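You operate a simulated robot arm through the tools that you are given. There is no shell and no other tool. Be economical: measure what you need, move in short steps, check, and stop when the job is done.

The job below is to be done with a simulated two-armed robot. You get a single attempt, and the scene is never put back.

JOB
Hold the green base down and pull both relays off it.
Fine: one hand holds the base while the other pulls; stand both relays in the green tray; the base stays on the stand. Set down upright: yellow control relay, blue control relay.

It is judged by the outcome, as a careful person would: the job done as asked, and still so three seconds after it is handed in. It fails if anything else is knocked over, pushed out of place, dropped, spilled or broken.

ROBOT AND FRAMES
Two 7-joint arms with fingered hands on one trunk, on a base that drives. Base frame: it is fixed to the floor where the robot stands at the start and does not move with it; the origin is under the middle of the robot, x ahead of it, y to its left, z up. Units: mm, degrees, N and s.
The left shoulder is at the start at [23, 214, 1269], the right one opposite. With the tool pointing down near the work surface each hand reaches from about 100 to 580 mm from the robot's upright axis, wherever it stands, measured 20 degrees to its own side. Places, roughly: green tray on the wiring stand [800, -200, 800]. Payload 3.3 kg a hand.
The TCP of each hand is the grasp point between the finger pads, 26 mm short of the fingertips. In the tool frame z runs along the fingers and y along their closing line. The gripper opens to 132 mm. The gripper's body begins 73 mm behind the TCP. The gripper is a hand of 2 fingers: y runs from the thumb to the fingers, the wrist lies at [0, 0, -224] in the tool frame, and closing takes about 1.5 s.
Orientation is that of the tool frame in the base frame, as a unit quaternion [w, x, y, z]. With the fingers straight down and closing along the base's y, the tool's x points along the base's -x, its y along +y and its z along -z.

CONTROLS
- The arms move only by the tool play_rows. It takes "left_series", "right_series" or both (then of equal length, played together; a hand with none holds still); each is a list of rows, each an object of numbers (a shift or turn left out is 0, a gripper value left out holds the last): "tx", "ty", "tz": the shift along the tool's x, y, z in mm; "ax", "ay", "az": the turn, a rotation vector about the tool's x, y, z in degrees. In form: [{"tx": .., "ty": .., "tz": .., "ax": .., "ay": .., "az": ..}, ...]. A call has 1 to 12 rows; each row is the pose to reach, as a shift and turn from the pose commanded when the call began, along the tool's axes at that moment. "left_jaw" and "right_jaw" are, for a hand that has rows, the finger opening in mm, from 0 to 132, set as the call begins (left out, the last holds). Each row takes 0.2 s and may step no farther than 50 mm and 8.6 degrees from the row before; otherwise, or with a gripper value out of range, the whole call is refused. A pose out of reach is approached as far as the arm can. The call stops where the force on the tool passes 40 N (or 10 N more than at its start, if that is more) or the arm is blocked; 0.2 s more then pass. Each finger travels about 153 mm/s and halts on what it meets, pressing with about 24 N; the grip force reading is that of the motor and also rises with nothing between the fingers. The clock runs only during rows and for 0.2 s after the last one: add rows that repeat a pose to give the fingers time. The reply holds the time, the measured pose of the TCP, the force on the tool along the base axes, the opening and the grip force, in the units named above and with some noise, with the torque about the TCP (base axes, N m) and any sound that the robot's microphone picked up.
- Cameras (640 x 400 px; columns grow to the right, rows downward): "scene" is now at [99.1, 19.3, 1439.7]; the picture's right is [0.23, -0.97, 0.00], its down [-0.60, -0.14, -0.79] and it looks along [0.77, 0.18, -0.61] (base axes); focal length 281 px, centre (320, 200). "left" rides on the left gripper at [-66, -3, -99] in its tool frame; the picture's right is [0.04, -1.00, 0.00], its down [0.83, 0.03, -0.55] and it looks along [0.55, 0.02, 0.83] (tool axes); focal length 261 px, centre (320, 200). "right" rides on the right gripper at [66, -3, -99] in its tool frame; the picture's right is [0.04, 1.00, 0.00], its down [-0.83, 0.03, -0.55] and it looks along [-0.55, 0.02, 0.83] (tool axes); focal length 261 px, centre (320, 200). There is no depth. A picture from a camera that has moved, and an enlarged one, comes with that camera's place and axes in the base frame and with its lens.
- camera(camera): a new picture of that camera. The clock stands still meanwhile.
- lift_body(by): slides the trunk up (or, below 0, down) by that many mm; the arms and the scene camera ride with it, the base frame stays. It gives what a move gives, with no picture.
- steer(legs): drives the robot by 1 to 6 legs, each [ahead, left, turn to the left] in mm, mm and degrees, along the robot's own axes; the way and the turn of a leg run together, so that a leg with both is an arc; at most 1500 mm and 180 degrees a leg. The arms and the cameras ride along, it lands a little off, and it stops where it bumps. It gives what a move gives.
- preshape(shape, hand): the hand has 2 fingers and takes this shape, open, in about a second: jaw (thumb against the fingers, like two jaws); tri (thumb and two fingers); tip (a fingertip pinch); poke (one finger out to press); point (the index stretched); flat (the hand flat); cup (the hand cupped); fist (a fist). The gripper value then closes the fingers along that shape, each until it touches; the sizes above hold for jaw. It gives what a move gives, with no picture.
- aim_head(pan, tilt): turns the head with the scene camera to pan (to the left, within 86 degrees either way) and tilt (down, from -29 to 69), counted from straight ahead of the robot. It gives what a move gives.
- zoom(camera, box): a new picture of the part [left, top, right, bottom] of that camera's present view, enlarged. The clock stands still meanwhile.
- sign_off(): hands the job in; it is judged then, once.

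Work in short steps. Places have to be worked out from the pictures, the camera data and where the tool is seen: move nearer, look again, correct. Check each grasp and each placing, and mend what went wrong. You have 120 turns and 92 pictures in all, those below and enlarged ones among them. Open the grippers and draw the arms clear of the work before you hand the job in, unless the task says otherwise; then end with one line.

The tools are called after ">>>" as a command line: name --argument value ..., lists and objects as JSON in quotes. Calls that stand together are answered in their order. play_rows: Moves the arms, as the interface text tells. Its arguments: {"type":"object","properties":{"left_series":{"type":"array","items":{"type":"object","properties":{"tx":{"type":"number"},"ty":{"type":"number"},"tz":{"type":"number"},"ax":{"type":"number"},"ay":{"type":"number"},"az":{"type":"number"}}}},"left_jaw":{"type":"number"},"right_series":{"type":"array","items":{"type":"object","properties":{"tx":{"type":"number"},"ty":{"type":"number"},"tz":{"type":"number"},"ax":{"type":"number"},"ay":{"type":"number"},"az":{"type":"number"}}}},"right_jaw":{"type":"number"}},"required":[]} The other tools are called the same way: lift_body (by) slides the trunk up or down; preshape (shape, hand) gives the hand a shape; steer (legs) drives the base; aim_head (pan, tilt) turns the head that bears the scene camera; camera (camera) takes a picture; zoom (camera, box) takes an enlarged picture of a part of a camera's view; sign_off () hands the job in.

At the start:

```text
t: 0.0
left_tcp_pos: [485.1, 276.6, 1188.9]
left_ee_rot: [0.0, 0.0, 1.0, 0.0]
left_force: [-0.1, 0.0, -0.8]
left_ft_torque: [0.03, -0.02, -0.01]
left_finger_gap: 131.9
left_grasp_force: 0.0
left_shape: jaw
right_tcp_pos: [274.9, -68.0, 1175.0]
right_ee_rot: [0.0, 0.0, 1.0, -0.001]
right_force: [-0.3, 0.1, 0.1]
right_ft_torque: [0.01, -0.01, 0.01]
right_finger_gap: 131.9
right_grasp_force: 0.1
right_shape: jaw
trunk travel left (down, up): [-550.0, 211.0]
robot x, y, heading: [1.4, -1.3, -0.0]
head pan, tilt: [13.3, 37.8]
```

scene: 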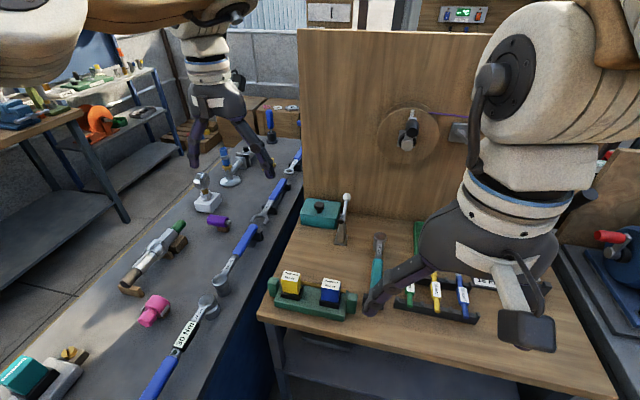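
right: 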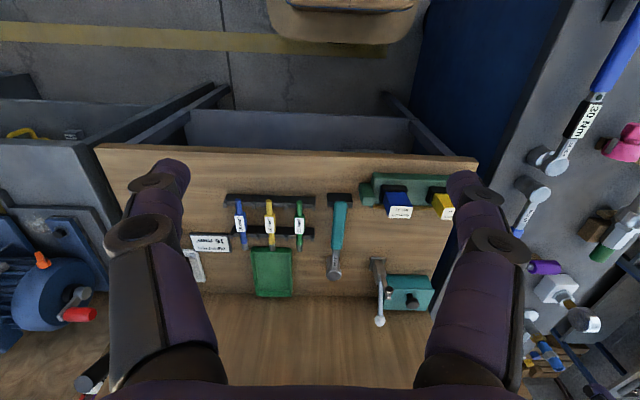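
left: 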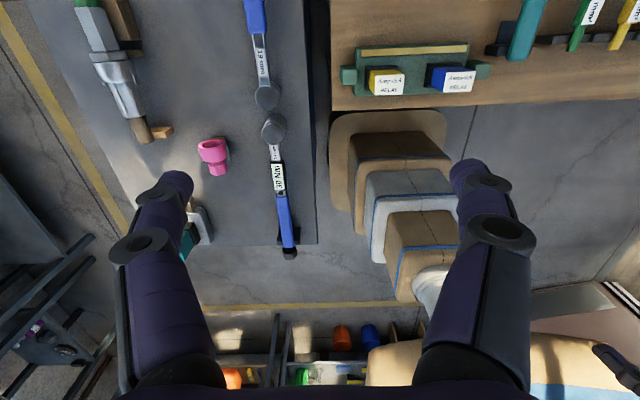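

The base seems to be at about (485, 140, 820) and the tray at about (770, -190, 800). I'll zoom in on both for detail.

>>> zoom --camera "scene" --box '[240, 240, 400, 340]'

>>> zoom --camera "right" --box '[320, 140, 480, 240]'

>>> zoom --camera "right" --box '[180, 170, 400, 307]'

>>> zoom --camera "left" --box '[320, 20, 510, 139]'

```text
4.00 times, centred on (320, 290) of scene
camera zoom: at [99.1, 19.3, 1439.7], right [0.23, -0.97, 0.0], down [-0.6, -0.14, -0.79], along [0.77, 0.18, -0.61], focal length 1123 px, centre (320, -160)
```

zoom: 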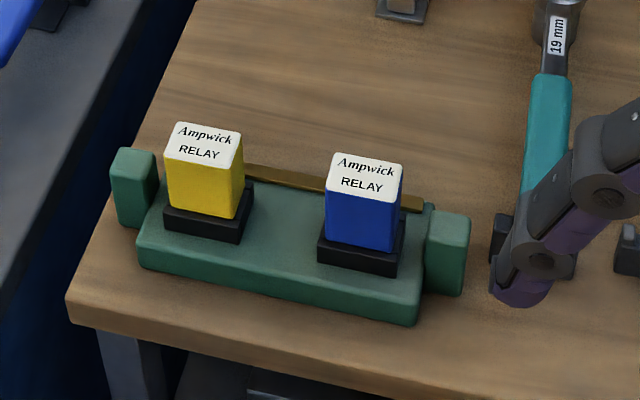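

```text
4.00 times, centred on (400, 190) of right
camera zoom: at [208.8, -71.1, 1275.6], right [-0.04, 1.0, 0.0], down [0.83, 0.03, 0.55], along [0.55, 0.02, -0.83], focal length 1043 px, centre (0, 240)
```

zoom: 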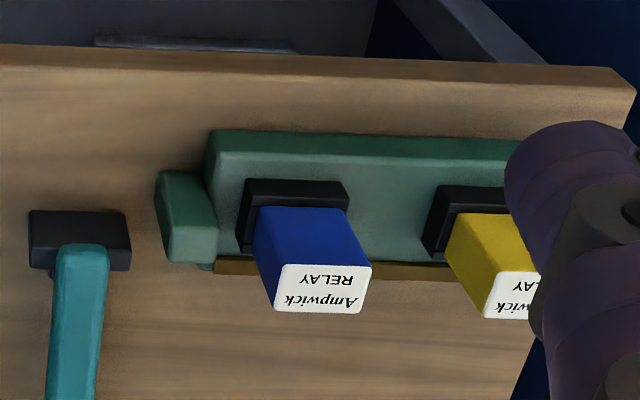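

```text
2.91 times, centred on (290, 238) of right
camera zoom: at [208.8, -71.1, 1275.6], right [-0.04, 1.0, 0.0], down [0.83, 0.03, 0.55], along [0.55, 0.02, -0.83], focal length 758 px, centre (407, 88)
```

zoom: 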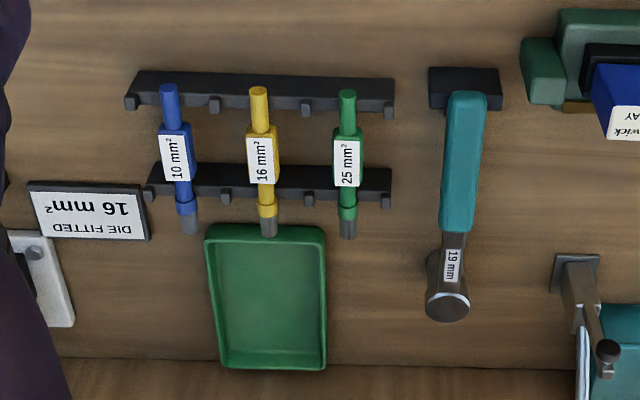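

```text
3.36 times, centred on (415, 80) of left
camera zoom: at [551.0, 273.5, 1287.5], right [-0.04, -1.0, 0.0], down [-0.83, 0.03, 0.55], along [-0.55, 0.02, -0.83], focal length 876 px, centre (1, 605)
```

zoom: 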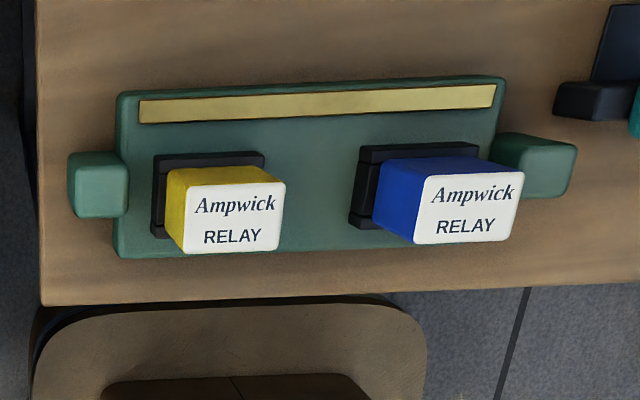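

Triangulated: blue top ≈ (480, 83, 898), yellow top ≈ (480, 180, 898), the +y lug ≈ (490, 234) and the table edge x ≈ 419. The tray is beyond reach from here, so I'll look down to see how far the base can drive forward.

>>> aim_head --pan 0 --tilt 69

>>> camera --camera "scene"

```text
t: 1.0
left_tcp_pos: [485.3, 277.4, 1188.0]
left_ee_rot: [0.0, 0.0, 1.0, 0.0]
left_force: [-0.9, -0.1, 0.2]
left_ft_torque: [0.01, 0.0, 0.01]
left_finger_gap: 131.9
left_grasp_force: 0.0
left_shape: jaw
right_tcp_pos: [274.8, -68.3, 1174.0]
right_ee_rot: [0.001, 0.0, 1.0, 0.0]
right_force: [0.2, 1.1, 0.3]
right_ft_torque: [-0.02, 0.0, 0.01]
right_finger_gap: 132.2
right_grasp_force: 0.0
right_shape: jaw
trunk travel left (down, up): [-550.0, 211.0]
robot x, y, heading: [-4.6, -0.2, -0.1]
head pan, tilt: [0.0, 68.8]
```

```text
84 pictures are left
camera scene: at [70.9, -0.6, 1400.3], right [0.0, -1.0, 0.0], down [-0.93, 0.0, -0.36], along [0.36, 0.0, -0.93], focal length 281 px, centre (320, 200)
```

scene: 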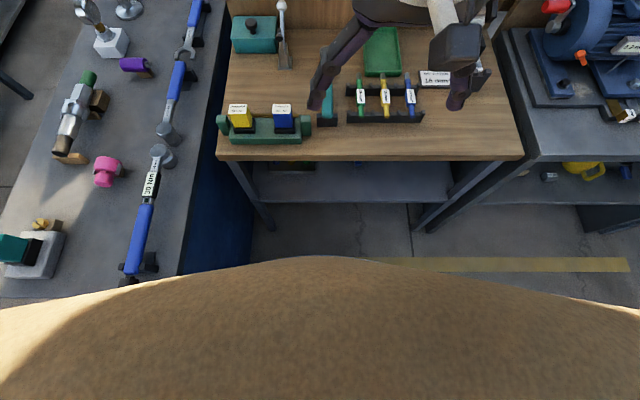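

The space under the table looks open up to about x≈480. I'll drive ahead in moderation and check.

>>> steer --legs '[[120, 0, 0]]'

>>> camera --camera "left"

>>> camera --camera "scene"

```text
t: 2.2
left_tcp_pos: [606.8, 278.3, 1188.4]
left_ee_rot: [-0.001, 0.0, 1.0, 0.001]
left_force: [-0.4, 0.3, -1.4]
left_ft_torque: [-0.01, 0.04, 0.0]
left_finger_gap: 132.0
left_grasp_force: 0.2
left_shape: jaw
right_tcp_pos: [396.5, -67.1, 1175.7]
right_ee_rot: [-0.001, -0.001, 1.0, 0.0]
right_force: [0.5, 0.0, -0.9]
right_ft_torque: [0.0, 0.04, -0.02]
right_finger_gap: 131.7
right_grasp_force: 0.1
right_shape: jaw
trunk travel left (down, up): [-550.0, 211.0]
robot x, y, heading: [120.9, 1.8, -0.1]
head pan, tilt: [0.0, 68.8]
```

```text
83 pictures are left
camera left: at [673.2, 274.4, 1286.8], right [-0.04, -1.0, 0.0], down [-0.83, 0.03, 0.55], along [-0.55, 0.02, -0.83], focal length 261 px, centre (320, 200)
```

left: 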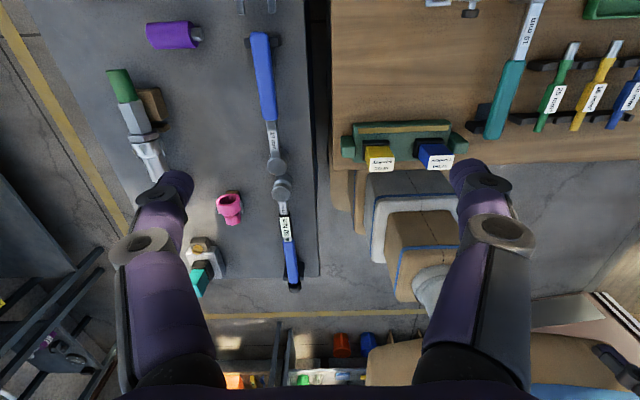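

```text
82 pictures are left
camera scene: at [193.6, -0.5, 1400.1], right [0.0, -1.0, 0.0], down [-0.93, 0.0, -0.36], along [0.36, 0.0, -0.93], focal length 281 px, centre (320, 200)
```

scene: 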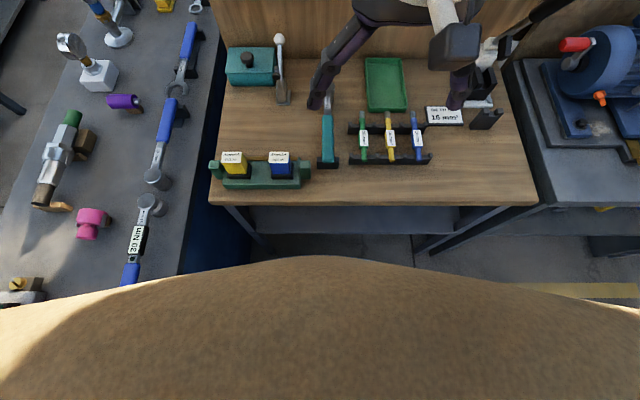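

Driving further risks the leg at the left edge, but this spot suits the pulls. I'll turn the left hand 90° (closing along x, camera outboard) and bring it over the +y lug.

>>> play_rows --left_series '[{"tx": 10, "ty": -2, "tz": 12, "az": -8.2}, {"tx": 20, "ty": -5, "tz": 24, "az": -16.4}, {"tx": 30, "ty": -8, "tz": 36, "az": -24.6}, {"tx": 42, "ty": -10, "tz": 48, "az": -32.7}, {"tx": 52, "ty": -13, "tz": 60, "az": -40.9}, {"tx": 62, "ty": -15, "tz": 72, "az": -49.1}, {"tx": 73, "ty": -18, "tz": 84, "az": -57.3}, {"tx": 84, "ty": -20, "tz": 96, "az": -65.5}, {"tx": 94, "ty": -23, "tz": 110, "az": -73.6}, {"tx": 105, "ty": -26, "tz": 124, "az": -81.8}, {"tx": 115, "ty": -28, "tz": 138, "az": -90}]'

>>> camera --camera "left"

```text
t: 4.6
left_tcp_pos: [490.1, 250.8, 1051.9]
left_ee_rot: [-0.001, 0.708, -0.706, 0.001]
left_force: [0.8, 0.4, 0.6]
left_ft_torque: [-0.01, -0.03, -0.02]
left_finger_gap: 131.9
left_grasp_force: 0.0
left_shape: jaw
right_tcp_pos: [395.1, -67.5, 1176.1]
right_ee_rot: [0.001, -0.001, 1.0, 0.0]
right_force: [0.3, -0.5, -0.6]
right_ft_torque: [-0.01, 0.0, 0.01]
right_finger_gap: 132.0
right_grasp_force: 0.2
right_shape: jaw
trunk travel left (down, up): [-550.0, 211.0]
robot x, y, heading: [122.0, 2.5, 0.2]
head pan, tilt: [0.0, 68.8]
```

```text
81 pictures are left
camera left: at [493.4, 315.8, 1150.5], right [1.0, -0.04, 0.0], down [-0.03, -0.83, 0.55], along [-0.02, -0.55, -0.83], focal length 261 px, centre (320, 200)
```

left: 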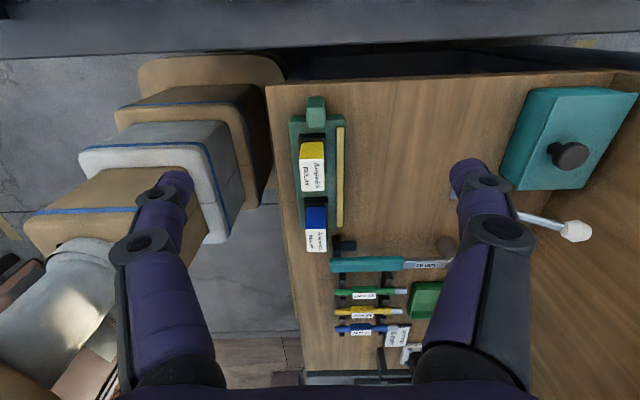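

The view is good. Zooming on the base from here to locate the lug precisely.

>>> zoom --camera "left" --box '[240, 80, 400, 180]'

```text
4.00 times, centred on (320, 130) of left
camera zoom: at [493.4, 315.8, 1150.5], right [1.0, -0.04, 0.0], down [-0.03, -0.83, 0.55], along [-0.02, -0.55, -0.83], focal length 1043 px, centre (320, 480)
```

zoom: 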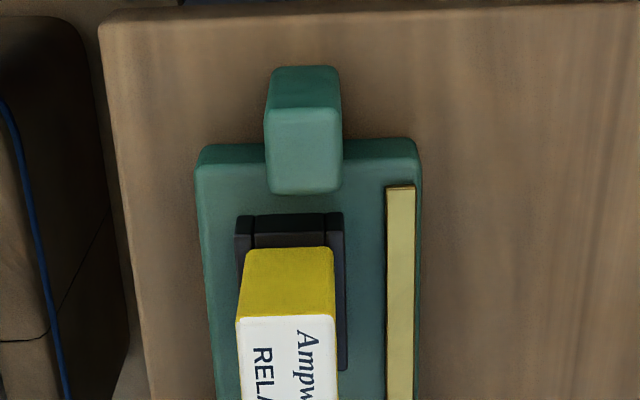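

Lug top is about x 475–497, y 219–243, z≈856, with the table at about 803. I'll descend to just above it and check.

>>> play_rows --left_series '[{"tx": 5, "ty": 1, "tz": 40}, {"tx": 10, "ty": 3, "tz": 80}, {"tx": 15, "ty": 4, "tz": 120}, {"tx": 15, "ty": 4, "tz": 155}, {"tx": 15, "ty": 4, "tz": 155}]' --left_jaw 70

>>> camera --camera "left"

```text
t: 5.8
left_tcp_pos: [486.0, 235.6, 898.2]
left_ee_rot: [0.0, 0.708, -0.707, 0.0]
left_force: [-0.7, 0.7, 0.0]
left_ft_torque: [0.04, 0.01, -0.02]
left_finger_gap: 70.3
left_grasp_force: 0.1
left_shape: jaw
right_tcp_pos: [395.8, -68.2, 1175.4]
right_ee_rot: [0.001, 0.0, 1.0, 0.0]
right_force: [0.0, 0.4, 1.0]
right_ft_torque: [-0.02, 0.04, 0.01]
right_finger_gap: 131.8
right_grasp_force: 0.0
right_shape: jaw
trunk travel left (down, up): [-550.0, 211.0]
robot x, y, heading: [121.7, -1.7, 0.1]
head pan, tilt: [0.0, 68.8]
```

```text
79 pictures are left
camera left: at [489.7, 300.4, 996.5], right [1.0, -0.04, 0.0], down [-0.03, -0.83, 0.55], along [-0.02, -0.55, -0.83], focal length 261 px, centre (320, 200)
```

left: 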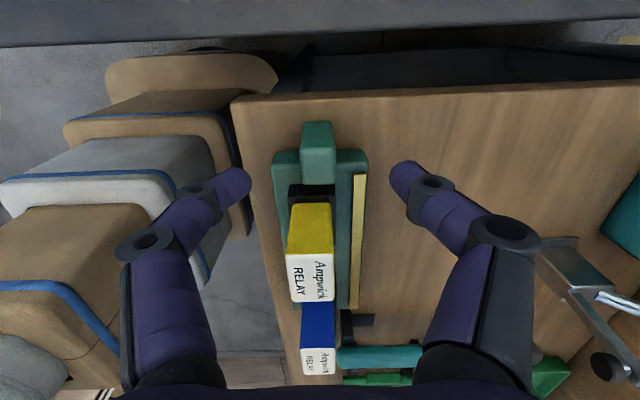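

Fingers straddle the lug centrally. I'll descend to z≈845 and close on it.

>>> play_rows --left_series '[{"tz": 20}, {"tz": 40}, {"tz": 53}, {"tz": 53}]'

>>> play_rows --left_series '[{"tz": 0}, {"tz": 0}, {"tz": 0}, {"tz": 0}, {"tz": 0}, {"tz": 0}]' --left_jaw 0

>>> camera --camera "left"

```text
t: 6.8
left_tcp_pos: [487.1, 234.0, 843.6]
left_ee_rot: [0.001, 0.708, -0.706, 0.0]
left_force: [-0.5, 0.1, -0.3]
left_ft_torque: [-0.01, 0.0, -0.02]
left_finger_gap: 70.4
left_grasp_force: 0.1
left_shape: jaw
right_tcp_pos: [396.1, -68.5, 1176.3]
right_ee_rot: [0.0, -0.001, 1.0, 0.0]
right_force: [-0.5, 0.2, 0.3]
right_ft_torque: [0.0, 0.0, -0.02]
right_finger_gap: 131.8
right_grasp_force: 0.0
right_shape: jaw
trunk travel left (down, up): [-550.0, 211.0]
robot x, y, heading: [122.6, 2.4, 0.3]
head pan, tilt: [0.0, 68.8]
```

```text
t: 8.2
left_tcp_pos: [488.7, 234.3, 844.4]
left_ee_rot: [0.0, 0.708, -0.706, 0.0]
left_force: [-0.1, -0.1, -1.1]
left_ft_torque: [0.01, -0.01, 0.02]
left_finger_gap: 16.2
left_grasp_force: 24.1
left_shape: jaw
right_tcp_pos: [395.6, -67.9, 1175.2]
right_ee_rot: [0.001, -0.002, 1.0, 0.0]
right_force: [0.3, 0.2, -0.3]
right_ft_torque: [-0.01, 0.05, 0.03]
right_finger_gap: 131.9
right_grasp_force: 0.1
right_shape: jaw
trunk travel left (down, up): [-550.0, 211.0]
robot x, y, heading: [122.5, 1.5, 0.1]
head pan, tilt: [0.0, 68.8]
```

```text
78 pictures are left
camera left: at [491.3, 299.3, 943.4], right [1.0, -0.04, 0.0], down [-0.03, -0.83, 0.55], along [-0.02, -0.55, -0.83], focal length 261 px, centre (320, 200)
```

left: 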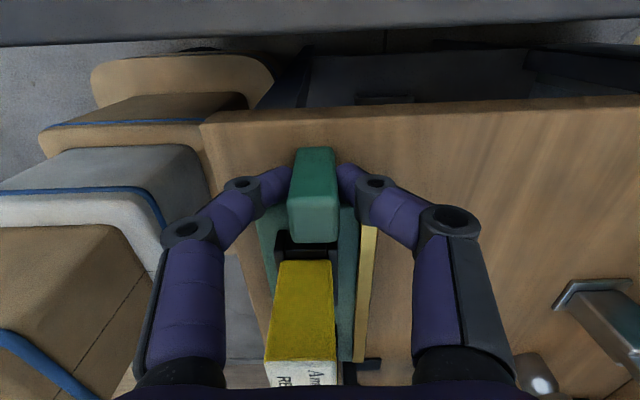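

The lug is gripped (gap 16 mm, 24 N). Now I'll bring the right hand above the blue relay.

>>> play_rows --right_series '[{"tx": -21, "ty": 38, "tz": 15}, {"tx": -42, "ty": 76, "tz": 40}, {"tx": -63, "ty": 114, "tz": 75}, {"tx": -84, "ty": 151, "tz": 105}, {"tx": -84, "ty": 151, "tz": 145}, {"tx": -84, "ty": 151, "tz": 185}, {"tx": -84, "ty": 151, "tz": 185}]' --right_jaw 70

>>> camera --camera "right"

>>> camera --camera "scene"

```text
refused: row 3 steps farther than a row can; nothing moved
```

```text
77 pictures are left
camera right: at [330.1, -70.7, 1275.6], right [-0.04, 1.0, 0.0], down [0.83, 0.04, 0.55], along [0.55, 0.02, -0.83], focal length 261 px, centre (320, 200)
```

right: 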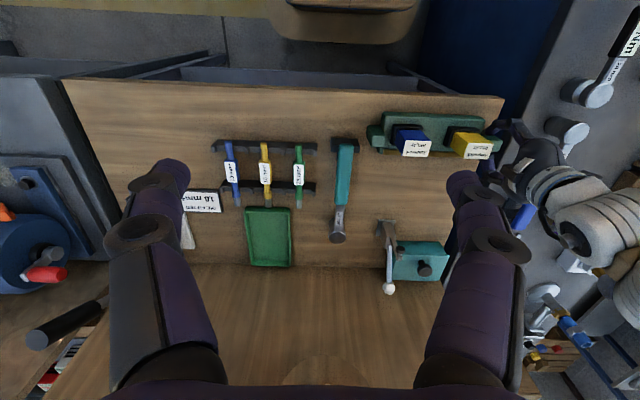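

```text
76 pictures are left
camera scene: at [192.1, -0.4, 1400.2], right [0.0, -1.0, 0.0], down [-0.93, 0.0, -0.36], along [0.36, 0.0, -0.93], focal length 281 px, centre (320, 200)
```

scene: 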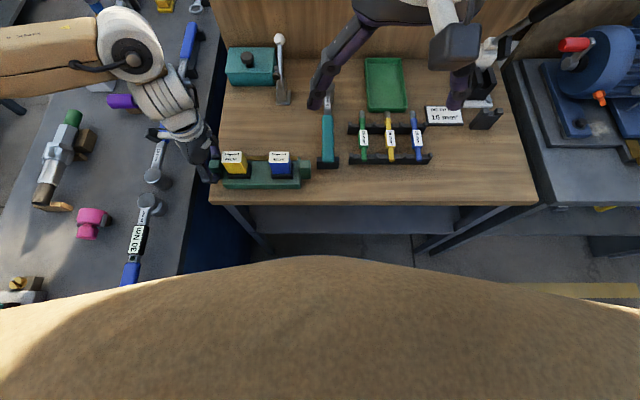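

A row was too long and nothing moved; retrying with smaller steps.

>>> play_rows --right_series '[{"tx": -14, "ty": 26, "tz": 15}, {"tx": -28, "ty": 52, "tz": 35}, {"tx": -42, "ty": 78, "tz": 55}, {"tx": -56, "ty": 104, "tz": 80}, {"tx": -70, "ty": 130, "tz": 105}, {"tx": -84, "ty": 151, "tz": 130}, {"tx": -84, "ty": 151, "tz": 160}, {"tx": -84, "ty": 151, "tz": 185}, {"tx": -84, "ty": 151, "tz": 185}]' --right_jaw 70

>>> camera --camera "right"

```text
t: 10.4
left_tcp_pos: [487.9, 233.1, 843.3]
left_ee_rot: [0.0, 0.708, -0.706, 0.0]
left_force: [0.1, 0.7, -0.3]
left_ft_torque: [0.03, 0.02, 0.0]
left_finger_gap: 16.2
left_grasp_force: 23.9
left_shape: jaw
right_tcp_pos: [497.7, 29.1, 997.0]
right_ee_rot: [0.002, 0.036, 0.999, 0.005]
right_force: [0.4, -0.3, -0.5]
right_ft_torque: [-0.02, 0.0, 0.02]
right_finger_gap: 70.1
right_grasp_force: 0.0
right_shape: jaw
right hand out of reach, approached as far as the arm can: row 5, 6, 7, 8, 9
trunk travel left (down, up): [-550.0, 211.0]
robot x, y, heading: [121.0, -2.6, 0.0]
head pan, tilt: [0.0, 68.8]
stopped in row 9 (right hand): the arm was blocked; the commanded pose is now the measured one
```

```text
75 pictures are left
camera right: at [431.2, 29.7, 1095.5], right [0.03, 1.0, 0.01], down [0.83, -0.03, 0.56], along [0.56, -0.01, -0.83], focal length 261 px, centre (320, 200)
```

right: 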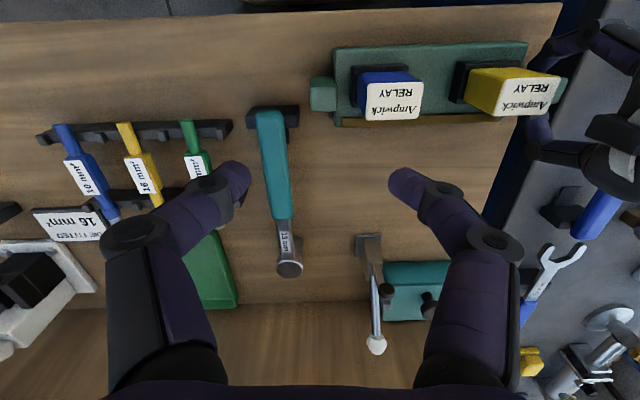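

The right arm can't cross that far from this stance. I'll release the lug, raise both hands, and turn the robot left so the base lies straight ahead.

>>> play_rows --left_series '[{"tz": 0}, {"tz": 0}, {"tz": 0}]' --left_jaw 70

>>> play_rows --left_series '[{"tz": -30}, {"tz": -70}, {"tz": -110}, {"tz": -150}, {"tz": -150}]' --right_series '[{"tz": -20}, {"tz": -50, "ty": -20}, {"tz": -80, "ty": -50}, {"tz": -110, "ty": -80}, {"tz": -120, "ty": -100}]'

>>> steer --legs '[[0, -40, 0], [0, 0, 20]]'

>>> camera --camera "scene"

```text
t: 11.2
left_tcp_pos: [487.8, 235.0, 845.2]
left_ee_rot: [0.0, 0.707, -0.707, 0.0]
left_force: [-0.6, -0.3, -0.8]
left_ft_torque: [-0.04, -0.04, 0.0]
left_finger_gap: 69.3
left_grasp_force: 0.0
left_shape: jaw
right_tcp_pos: [497.1, 29.7, 996.1]
right_ee_rot: [0.003, 0.036, 0.999, 0.007]
right_force: [0.7, 0.3, 0.7]
right_ft_torque: [-0.01, -0.02, 0.03]
right_finger_gap: 70.4
right_grasp_force: 0.1
right_shape: jaw
trunk travel left (down, up): [-550.0, 211.0]
robot x, y, heading: [122.0, -0.1, 0.3]
head pan, tilt: [0.0, 68.8]
```

```text
t: 12.4
left_tcp_pos: [488.3, 232.7, 997.4]
left_ee_rot: [0.001, 0.708, -0.706, 0.0]
left_force: [-0.5, -0.4, 0.5]
left_ft_torque: [0.02, -0.02, 0.02]
left_finger_gap: 69.6
left_grasp_force: 0.1
left_shape: jaw
right_tcp_pos: [488.1, -68.8, 1112.9]
right_ee_rot: [0.003, 0.032, 0.999, 0.006]
right_force: [-0.4, 0.3, -1.3]
right_ft_torque: [0.03, -0.05, 0.01]
right_finger_gap: 70.1
right_grasp_force: 0.1
right_shape: jaw
trunk travel left (down, up): [-550.0, 211.0]
robot x, y, heading: [120.5, -0.3, 0.2]
head pan, tilt: [0.0, 68.8]
```

```text
t: 14.4
left_tcp_pos: [388.2, 303.9, 997.2]
left_ee_rot: [0.0, 0.819, -0.574, 0.0]
left_force: [-0.3, 0.0, -0.3]
left_ft_torque: [0.0, -0.02, -0.01]
left_finger_gap: 69.4
left_grasp_force: 0.1
left_shape: jaw
right_tcp_pos: [490.0, 19.4, 1112.9]
right_ee_rot: [0.001, -0.141, 0.99, 0.007]
right_force: [0.0, -0.1, 0.1]
right_ft_torque: [-0.03, -0.01, 0.0]
right_finger_gap: 70.4
right_grasp_force: 0.0
right_shape: jaw
trunk travel left (down, up): [-550.0, 211.0]
robot x, y, heading: [121.9, -37.5, 20.1]
head pan, tilt: [0.0, 68.8]
```

```text
74 pictures are left
camera scene: at [187.6, -16.8, 1400.2], right [0.34, -0.94, 0.0], down [-0.88, -0.32, -0.36], along [0.34, 0.12, -0.93], focal length 281 px, centre (320, 200)
```

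scene: 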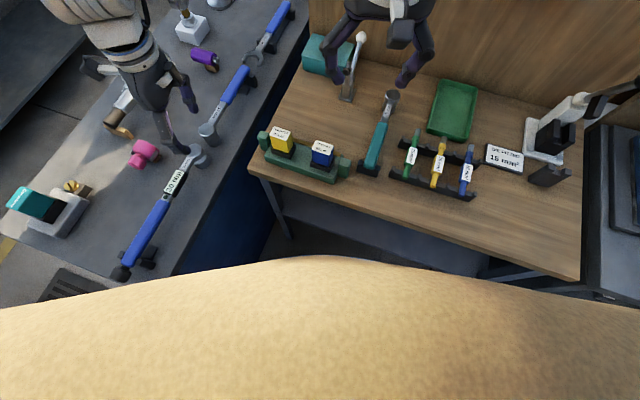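

The base is now straight ahead. Both hands re-aligned to base axes: left above the lug, right above the blue relay.

>>> play_rows --left_series '[{"tx": 25, "ty": -17, "tz": 0, "az": 5}, {"tx": 50, "ty": -35, "tz": 0, "az": 10}, {"tx": 75, "ty": -52, "tz": 10, "az": 15}, {"tx": 98.5, "ty": -69.4, "tz": 25, "az": 20}, {"tx": 98.5, "ty": -69.4, "tz": 37, "az": 20}, {"tx": 98.5, "ty": -69.4, "tz": 37, "az": 20}]' --right_series '[{"tx": -2, "ty": 16, "tz": 20, "az": 4}, {"tx": -4, "ty": 32, "tz": 40, "az": 8}, {"tx": -6, "ty": 48, "tz": 65, "az": 12}, {"tx": -8, "ty": 64, "tz": 90, "az": 16}, {"tx": -8, "ty": 64, "tz": 113, "az": 16}, {"tx": -8, "ty": 64, "tz": 113, "az": 16}]'

>>> camera --camera "right"

>>> camera --camera "left"

```text
t: 15.8
left_tcp_pos: [486.3, 235.0, 961.5]
left_ee_rot: [-0.001, 0.708, -0.707, -0.001]
left_force: [0.2, -0.5, -0.3]
left_ft_torque: [0.0, 0.03, -0.02]
left_finger_gap: 69.8
left_grasp_force: 0.0
left_shape: jaw
right_tcp_pos: [479.1, 85.4, 999.4]
right_ee_rot: [0.002, -0.001, 1.0, 0.007]
right_force: [-0.8, -0.4, -0.2]
right_ft_torque: [-0.02, 0.0, -0.03]
right_finger_gap: 70.3
right_grasp_force: 0.0
right_shape: jaw
trunk travel left (down, up): [-550.0, 211.0]
robot x, y, heading: [119.1, -44.2, 20.3]
head pan, tilt: [0.0, 68.8]
```

```text
73 pictures are left
camera right: at [413.1, 80.7, 1100.1], right [-0.04, 1.0, 0.01], down [0.83, 0.03, 0.55], along [0.55, 0.04, -0.83], focal length 261 px, centre (320, 200)
```

right: 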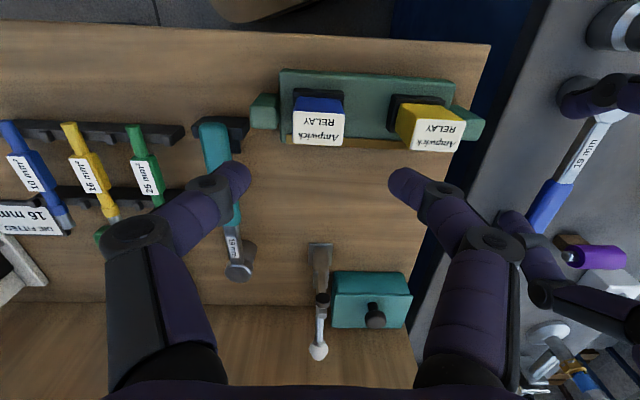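

```text
72 pictures are left
camera left: at [490.5, 300.0, 1060.7], right [1.0, -0.04, 0.0], down [-0.03, -0.83, 0.55], along [-0.02, -0.55, -0.83], focal length 261 px, centre (320, 200)
```

left: 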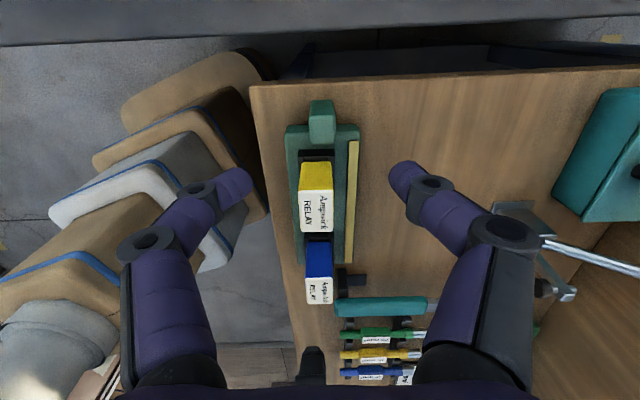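

Both poses are good. Left closes on the lug; right comes down to z≈925 for a closer look.

>>> play_rows --left_series '[{"tz": 40}, {"tz": 80}, {"tz": 105}, {"tz": 117}, {"tz": 117}]' --right_series '[{"tz": 30, "ty": -1}, {"tz": 60, "ty": -2}, {"tz": 75, "ty": -2}, {"tz": 75, "ty": -2}, {"tz": 75, "ty": -2}]'

>>> play_rows --left_series '[{"tz": 0}, {"tz": 0}, {"tz": 0}, {"tz": 0}, {"tz": 0}, {"tz": 0}]' --left_jaw 0

>>> camera --camera "right"

>>> zoom --camera "scene" --box '[240, 110, 400, 210]'

```text
t: 17.0
left_tcp_pos: [484.8, 234.9, 843.9]
left_ee_rot: [-0.001, 0.707, -0.707, -0.001]
left_force: [0.5, -0.2, 0.4]
left_ft_torque: [-0.03, -0.01, 0.0]
left_finger_gap: 69.5
left_grasp_force: 0.1
left_shape: jaw
right_tcp_pos: [479.4, 84.8, 925.1]
right_ee_rot: [0.001, -0.002, 1.0, 0.006]
right_force: [0.2, -0.4, 0.0]
right_ft_torque: [-0.01, -0.06, -0.01]
right_finger_gap: 70.3
right_grasp_force: 0.1
right_shape: jaw
trunk travel left (down, up): [-550.0, 211.0]
robot x, y, heading: [125.8, -39.6, 19.9]
head pan, tilt: [0.0, 68.8]
```

```text
t: 18.4
left_tcp_pos: [485.3, 233.9, 842.9]
left_ee_rot: [0.0, -0.707, 0.707, 0.0]
left_force: [-0.2, -0.2, -0.9]
left_ft_torque: [-0.06, -0.01, 0.01]
left_finger_gap: 16.3
left_grasp_force: 24.3
left_shape: jaw
right_tcp_pos: [478.3, 83.0, 925.0]
right_ee_rot: [0.001, -0.002, 1.0, 0.005]
right_force: [-0.6, 0.6, -0.9]
right_ft_torque: [0.01, 0.0, -0.02]
right_finger_gap: 70.1
right_grasp_force: 0.0
right_shape: jaw
trunk travel left (down, up): [-550.0, 211.0]
robot x, y, heading: [120.0, -38.8, 19.9]
head pan, tilt: [0.0, 68.8]
```

```text
71 pictures are left
camera right: at [413.2, 79.8, 1024.8], right [-0.05, 1.0, 0.01], down [0.83, 0.03, 0.55], along [0.55, 0.04, -0.83], focal length 261 px, centre (320, 200)
```

right: 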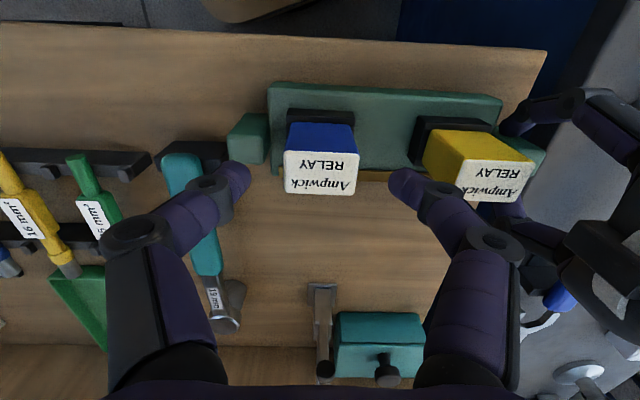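

```text
4.00 times, centred on (320, 160) of scene
camera zoom: at [187.9, -17.2, 1400.2], right [0.34, -0.94, 0.0], down [-0.88, -0.32, -0.36], along [0.34, 0.12, -0.93], focal length 1123 px, centre (320, 360)
```

zoom: 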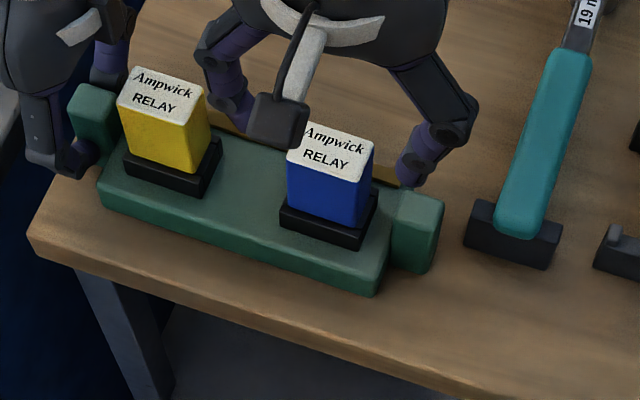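

Lug gripped again. Relay top is ≈898 and socket top ≈850, so I'll lower the right hand to TCP z≈884 and close on the blue relay.

>>> play_rows --right_series '[{"tx": -1, "tz": 15}, {"tx": -2, "tz": 30}, {"tx": -2, "tz": 41}, {"tx": -2, "tz": 41}]'

>>> play_rows --right_series '[{"tz": 0}, {"tz": 0}, {"tz": 0}, {"tz": 0}, {"tz": 0}]' --right_jaw 0

>>> camera --camera "right"

```text
t: 19.4
left_tcp_pos: [486.0, 234.5, 843.1]
left_ee_rot: [0.0, 0.708, -0.707, 0.0]
left_force: [0.6, -0.2, -0.4]
left_ft_torque: [-0.05, -0.01, -0.02]
left_finger_gap: 16.5
left_grasp_force: 24.2
left_shape: jaw
right_tcp_pos: [481.5, 84.7, 884.4]
right_ee_rot: [0.001, -0.003, 1.0, 0.007]
right_force: [-0.6, -0.1, 8.5]
right_ft_torque: [-0.39, 0.01, -0.02]
right_finger_gap: 70.2
right_grasp_force: 0.0
right_shape: jaw
trunk travel left (down, up): [-550.0, 211.0]
robot x, y, heading: [122.3, -41.6, 20.0]
head pan, tilt: [0.0, 68.8]
```

```text
t: 20.6
left_tcp_pos: [486.0, 233.2, 843.1]
left_ee_rot: [-0.001, -0.707, 0.707, 0.0]
left_force: [-0.2, -11.5, -0.9]
left_ft_torque: [-0.19, -0.02, -0.01]
left_finger_gap: 16.1
left_grasp_force: 24.1
left_shape: jaw
right_tcp_pos: [480.9, 85.4, 884.5]
right_ee_rot: [0.0, -0.002, 1.0, 0.008]
right_force: [0.0, 10.6, 1.4]
right_ft_torque: [0.27, 0.0, -0.01]
right_finger_gap: 35.2
right_grasp_force: 23.5
right_shape: jaw
trunk travel left (down, up): [-550.0, 211.0]
robot x, y, heading: [121.5, -40.7, 19.8]
head pan, tilt: [0.0, 68.8]
```

```text
69 pictures are left
camera right: at [415.8, 80.6, 983.9], right [-0.05, 1.0, 0.01], down [0.83, 0.03, 0.55], along [0.55, 0.04, -0.83], focal length 261 px, centre (320, 200)
```

right: 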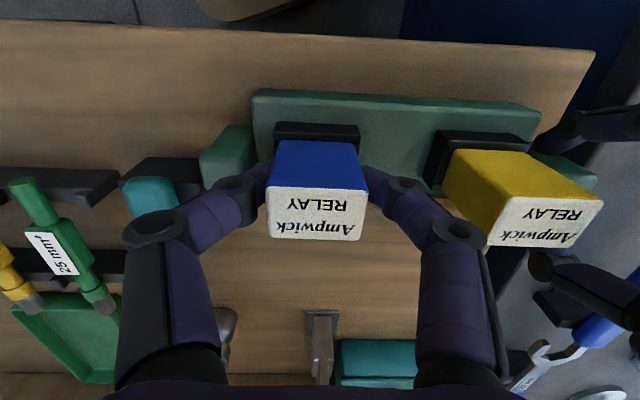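

Grasped at a 35 mm gap with a 10 N side load; I'll ease it and pull up gradually.

>>> play_rows --right_series '[{"ty": 1, "tz": 0}, {"ty": 1, "tz": -2}, {"ty": 1, "tz": -4}, {"ty": 1, "tz": -6}, {"ty": 1, "tz": -8}, {"ty": 1, "tz": -10}]'

>>> camera --camera "right"

```text
t: 22.0
left_tcp_pos: [486.5, 233.4, 842.0]
left_ee_rot: [0.001, 0.707, -0.707, 0.0]
left_force: [0.7, -12.5, 3.9]
left_ft_torque: [-0.21, -0.01, -0.03]
left_finger_gap: 16.6
left_grasp_force: 23.6
left_shape: jaw
right_tcp_pos: [481.0, 85.3, 893.6]
right_ee_rot: [0.001, -0.002, 1.0, 0.007]
right_force: [0.1, 12.6, -6.5]
right_ft_torque: [0.19, 0.03, 0.03]
right_finger_gap: 32.3
right_grasp_force: 23.9
right_shape: jaw
trunk travel left (down, up): [-550.0, 211.0]
robot x, y, heading: [117.7, -40.2, 20.1]
head pan, tilt: [0.0, 68.8]
```

```text
68 pictures are left
camera right: at [416.4, 81.4, 993.1], right [-0.04, 1.0, 0.01], down [0.83, 0.03, 0.55], along [0.55, 0.04, -0.83], focal length 261 px, centre (320, 200)
```

right: 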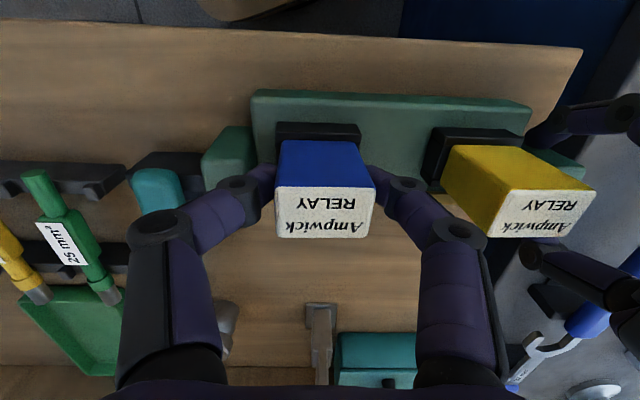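

The relay is rising with the hand. I'll continue the pull with a little +y to relieve the side tension.

>>> play_rows --right_series '[{"ty": 1.5, "tz": -2}, {"ty": 3, "tz": -4}, {"ty": 3, "tz": -7}, {"ty": 3, "tz": -10}, {"ty": 3, "tz": -13}, {"ty": 3, "tz": -16}]'

>>> camera --camera "right"

>>> zoom --camera "scene" --box '[240, 110, 400, 210]'

```text
t: 23.4
left_tcp_pos: [485.1, 236.1, 844.0]
left_ee_rot: [0.0, 0.708, -0.706, 0.0]
left_force: [-0.6, 0.8, -1.5]
left_ft_torque: [0.04, 0.02, -0.04]
left_finger_gap: 16.5
left_grasp_force: 23.6
left_shape: jaw
right_tcp_pos: [481.0, 87.7, 909.9]
right_ee_rot: [0.001, -0.003, 1.0, 0.006]
right_force: [0.1, 0.2, -0.2]
right_ft_torque: [0.0, 0.0, -0.03]
right_finger_gap: 33.3
right_grasp_force: 24.0
right_shape: jaw
trunk travel left (down, up): [-550.0, 211.0]
robot x, y, heading: [122.2, -40.1, 20.2]
head pan, tilt: [0.0, 68.8]
```

```text
67 pictures are left
camera right: at [415.8, 83.0, 1009.1], right [-0.05, 1.0, 0.01], down [0.83, 0.03, 0.55], along [0.55, 0.04, -0.83], focal length 261 px, centre (320, 200)
```

right: 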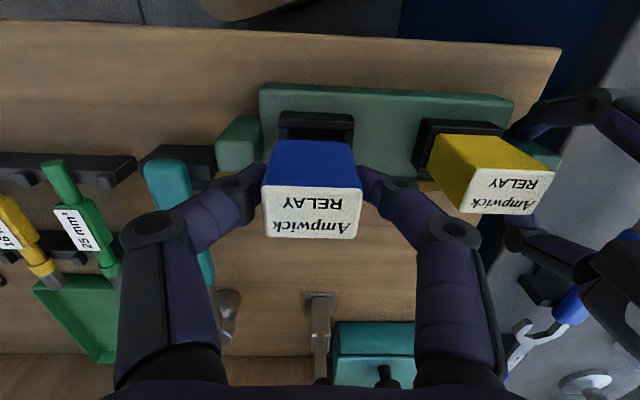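

```text
4.00 times, centred on (320, 160) of scene
camera zoom: at [187.9, -17.1, 1400.2], right [0.34, -0.94, 0.0], down [-0.88, -0.32, -0.36], along [0.34, 0.12, -0.93], focal length 1123 px, centre (320, 360)
```

zoom: 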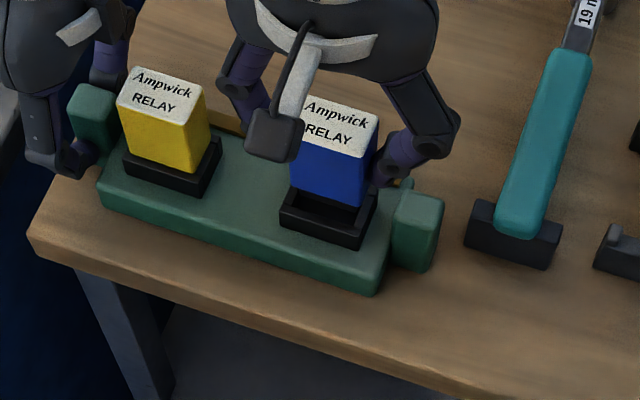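

Blue is out with zero force. Lift it and then release and raise the left hand.

>>> play_rows --right_series '[{"tz": -30}, {"tz": -70}, {"tz": -110}, {"tz": -150}, {"tz": -150}]'

>>> play_rows --left_series '[{"tz": 0}, {"tz": 0}, {"tz": 0}]' --left_jaw 70

>>> play_rows --left_series '[{"tz": -30}, {"tz": -70}, {"tz": -110}, {"tz": -150}, {"tz": -190}, {"tz": -230}, {"tz": -250}]'

>>> camera --camera "right"

>>> camera --camera "scene"

```text
t: 24.6
left_tcp_pos: [485.6, 235.1, 842.4]
left_ee_rot: [0.0, -0.707, 0.707, 0.0]
left_force: [-0.3, 0.6, -1.1]
left_ft_torque: [-0.05, -0.02, 0.02]
left_finger_gap: 16.5
left_grasp_force: 23.9
left_shape: jaw
right_tcp_pos: [481.7, 88.0, 1058.1]
right_ee_rot: [0.0, -0.001, 1.0, 0.006]
right_force: [0.3, 0.8, -1.1]
right_ft_torque: [-0.02, -0.01, -0.02]
right_finger_gap: 33.2
right_grasp_force: 24.1
right_shape: jaw
trunk travel left (down, up): [-550.0, 211.0]
robot x, y, heading: [120.7, -40.3, 20.0]
head pan, tilt: [0.0, 68.8]
```

```text
t: 25.4
left_tcp_pos: [485.3, 234.5, 842.7]
left_ee_rot: [0.0, -0.707, 0.707, 0.0]
left_force: [0.1, -0.7, -0.2]
left_ft_torque: [-0.01, 0.02, 0.01]
left_finger_gap: 69.4
left_grasp_force: 0.1
left_shape: jaw
right_tcp_pos: [480.3, 88.0, 1057.9]
right_ee_rot: [0.001, -0.002, 1.0, 0.007]
right_force: [-0.2, 0.2, -0.1]
right_ft_torque: [0.0, -0.01, 0.02]
right_finger_gap: 33.3
right_grasp_force: 23.6
right_shape: jaw
trunk travel left (down, up): [-550.0, 211.0]
robot x, y, heading: [121.7, -39.3, 20.0]
head pan, tilt: [0.0, 68.8]
```

```text
t: 27.0
left_tcp_pos: [485.9, 234.9, 1093.4]
left_ee_rot: [0.0, -0.707, 0.707, 0.001]
left_force: [0.6, -0.2, -0.8]
left_ft_torque: [0.03, -0.01, -0.02]
left_finger_gap: 69.4
left_grasp_force: 0.0
left_shape: jaw
right_tcp_pos: [480.7, 88.2, 1058.4]
right_ee_rot: [0.0, -0.001, 1.0, 0.006]
right_force: [-0.7, -0.1, -1.2]
right_ft_torque: [0.04, 0.0, 0.0]
right_finger_gap: 33.1
right_grasp_force: 24.3
right_shape: jaw
trunk travel left (down, up): [-550.0, 211.0]
robot x, y, heading: [120.9, -40.6, 20.2]
head pan, tilt: [0.0, 68.8]
```

```text
65 pictures are left
camera right: at [415.3, 83.8, 1158.3], right [-0.05, 1.0, 0.01], down [0.83, 0.03, 0.55], along [0.55, 0.04, -0.83], focal length 261 px, centre (320, 200)
```

right: 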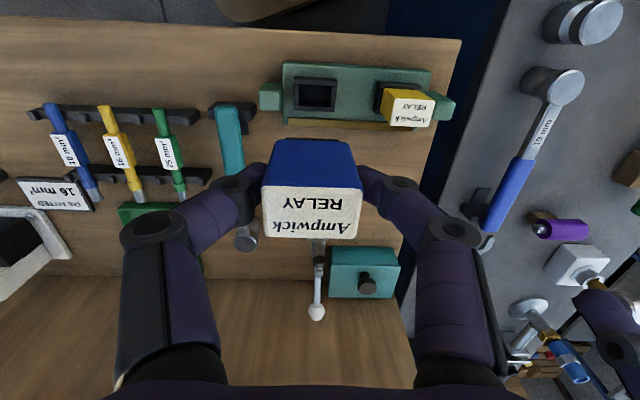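

```text
64 pictures are left
camera scene: at [187.9, -17.3, 1400.2], right [0.34, -0.94, 0.0], down [-0.88, -0.32, -0.36], along [0.34, 0.12, -0.93], focal length 281 px, centre (320, 200)
```

scene: 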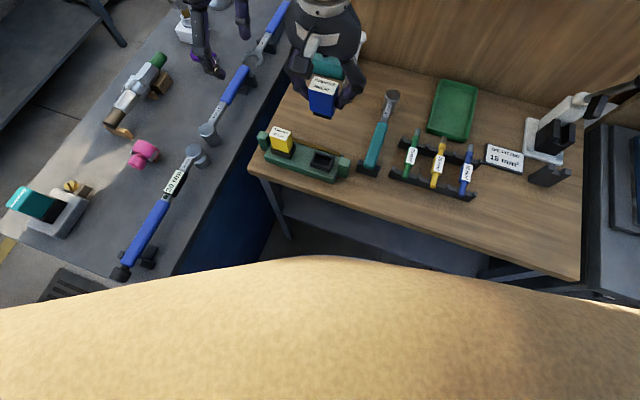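

Blue is held upright. Now turn back to face forward, shift right, and edge ahead so the tray is within reach.

>>> steer --legs '[[0, 0, -20], [0, -60, 0], [60, 0, 0]]'

>>> camera --camera "right"

>>> camera --camera "scene"

```text
t: 29.5
left_tcp_pos: [620.2, 36.8, 1091.9]
left_ee_rot: [0.0, -0.576, 0.818, 0.001]
left_force: [0.5, 0.7, -0.1]
left_ft_torque: [-0.02, 0.04, -0.02]
left_finger_gap: 69.6
left_grasp_force: 0.2
left_shape: jaw
right_tcp_pos: [564.2, -99.5, 1057.8]
right_ee_rot: [0.001, 0.168, 0.986, 0.006]
right_force: [0.6, 0.6, -1.1]
right_ft_torque: [0.02, 0.02, 0.02]
right_finger_gap: 33.0
right_grasp_force: 24.1
right_shape: jaw
trunk travel left (down, up): [-550.0, 211.0]
robot x, y, heading: [179.8, -98.6, 0.1]
head pan, tilt: [0.0, 68.8]
```

```text
63 pictures are left
camera right: at [501.6, -81.2, 1157.6], right [0.29, 0.96, 0.01], down [0.79, -0.25, 0.55], along [0.53, -0.15, -0.83], focal length 261 px, centre (320, 200)
```

right: 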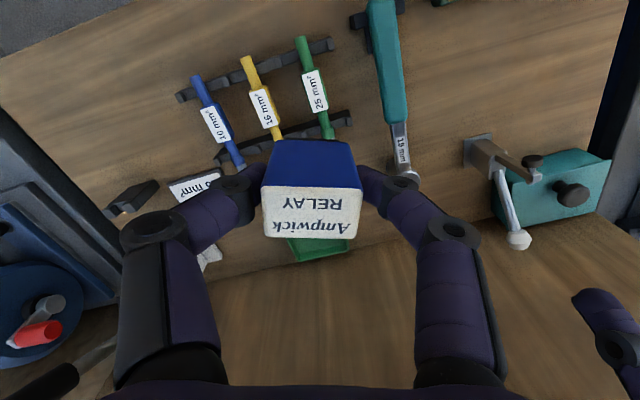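

```text
62 pictures are left
camera scene: at [254.2, -99.4, 1400.0], right [0.01, -1.0, 0.0], down [-0.93, 0.0, -0.36], along [0.36, 0.0, -0.93], focal length 281 px, centre (320, 200)
```

scene: 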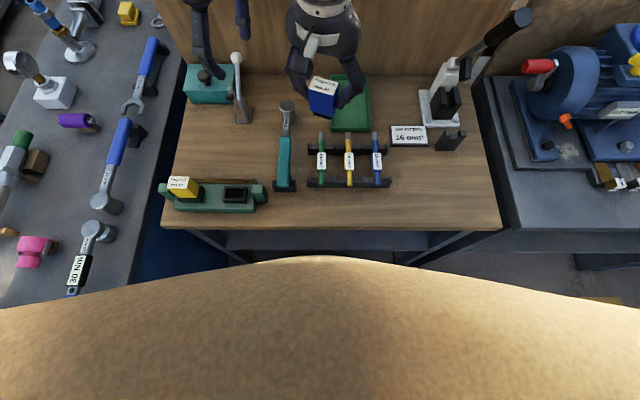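

The tray interior spans about x 672–850 and y −220…−132. I'll carry blue over (748, −176) and straighten the yaw.

>>> play_rows --right_series '[{"tx": -33, "ty": -2, "tz": 0, "az": -3.3}, {"tx": -66, "ty": -4, "tz": 0, "az": -6.5}, {"tx": -100, "ty": -6, "tz": 10, "az": -9.7}, {"tx": -133, "ty": -8, "tz": 20, "az": -13}, {"tx": -166, "ty": -10, "tz": 40, "az": -16.2}, {"tx": -199, "ty": -11.3, "tz": 58, "az": -19.4}, {"tx": -199, "ty": -11.3, "tz": 58, "az": -19.4}]'

>>> camera --camera "right"

```text
t: 31.1
left_tcp_pos: [618.9, 37.8, 1094.3]
left_ee_rot: [0.0, -0.575, 0.818, 0.0]
left_force: [0.5, 0.4, 0.4]
left_ft_torque: [0.01, -0.03, 0.01]
left_finger_gap: 69.3
left_grasp_force: 0.0
left_shape: jaw
right_tcp_pos: [691.6, -178.5, 1006.8]
right_ee_rot: [0.003, 0.004, 1.0, 0.007]
right_force: [0.4, 0.1, -0.3]
right_ft_torque: [-0.01, -0.01, -0.04]
right_finger_gap: 32.8
right_grasp_force: 24.2
right_shape: jaw
right hand out of reach, approached as far as the arm can: row 4, 5, 6, 7
trunk travel left (down, up): [-550.0, 211.0]
robot x, y, heading: [178.8, -100.5, 0.4]
head pan, tilt: [0.0, 68.8]
```

```text
61 pictures are left
camera right: at [625.5, -181.7, 1106.7], right [-0.03, 1.0, 0.01], down [0.83, 0.02, 0.56], along [0.56, 0.03, -0.83], focal length 261 px, centre (320, 200)
```

right: 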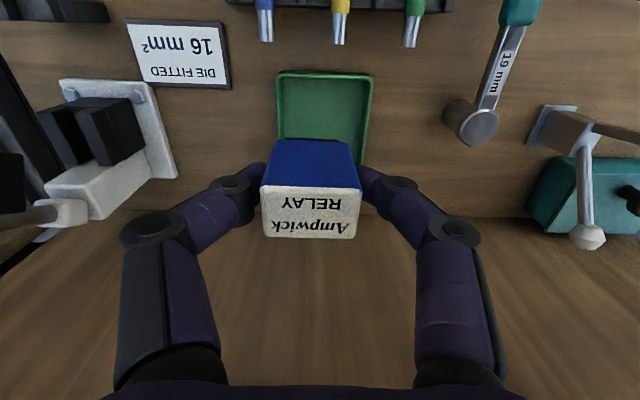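

Reach is limited at this height; near the surface it should be larger. I'll descend partway and see where it lands.

>>> play_rows --right_series '[{"tz": 30}, {"tz": 60}, {"tz": 90}, {"tz": 90}]'

>>> camera --camera "right"

```text
t: 32.1
left_tcp_pos: [618.0, 37.4, 1093.0]
left_ee_rot: [-0.001, -0.576, 0.818, 0.0]
left_force: [-0.6, 0.2, 0.2]
left_ft_torque: [0.01, 0.01, 0.02]
left_finger_gap: 69.3
left_grasp_force: 0.0
left_shape: jaw
right_tcp_pos: [684.3, -179.4, 918.7]
right_ee_rot: [0.003, 0.006, 1.0, 0.007]
right_force: [0.0, -0.2, -1.4]
right_ft_torque: [0.01, 0.0, 0.03]
right_finger_gap: 33.2
right_grasp_force: 23.8
right_shape: jaw
right hand out of reach, approached as far as the arm can: row 3, 4
trunk travel left (down, up): [-550.0, 211.0]
robot x, y, heading: [183.1, -95.6, 0.4]
head pan, tilt: [0.0, 68.8]
```

```text
60 pictures are left
camera right: at [618.6, -182.1, 1018.9], right [-0.03, 1.0, 0.01], down [0.83, 0.02, 0.56], along [0.56, 0.03, -0.83], focal length 261 px, centre (320, 200)
```

right: 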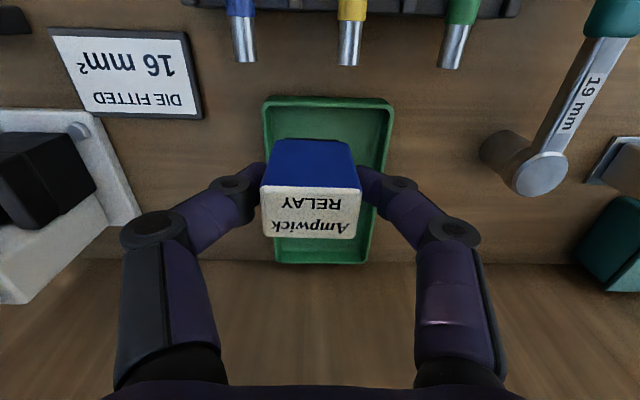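

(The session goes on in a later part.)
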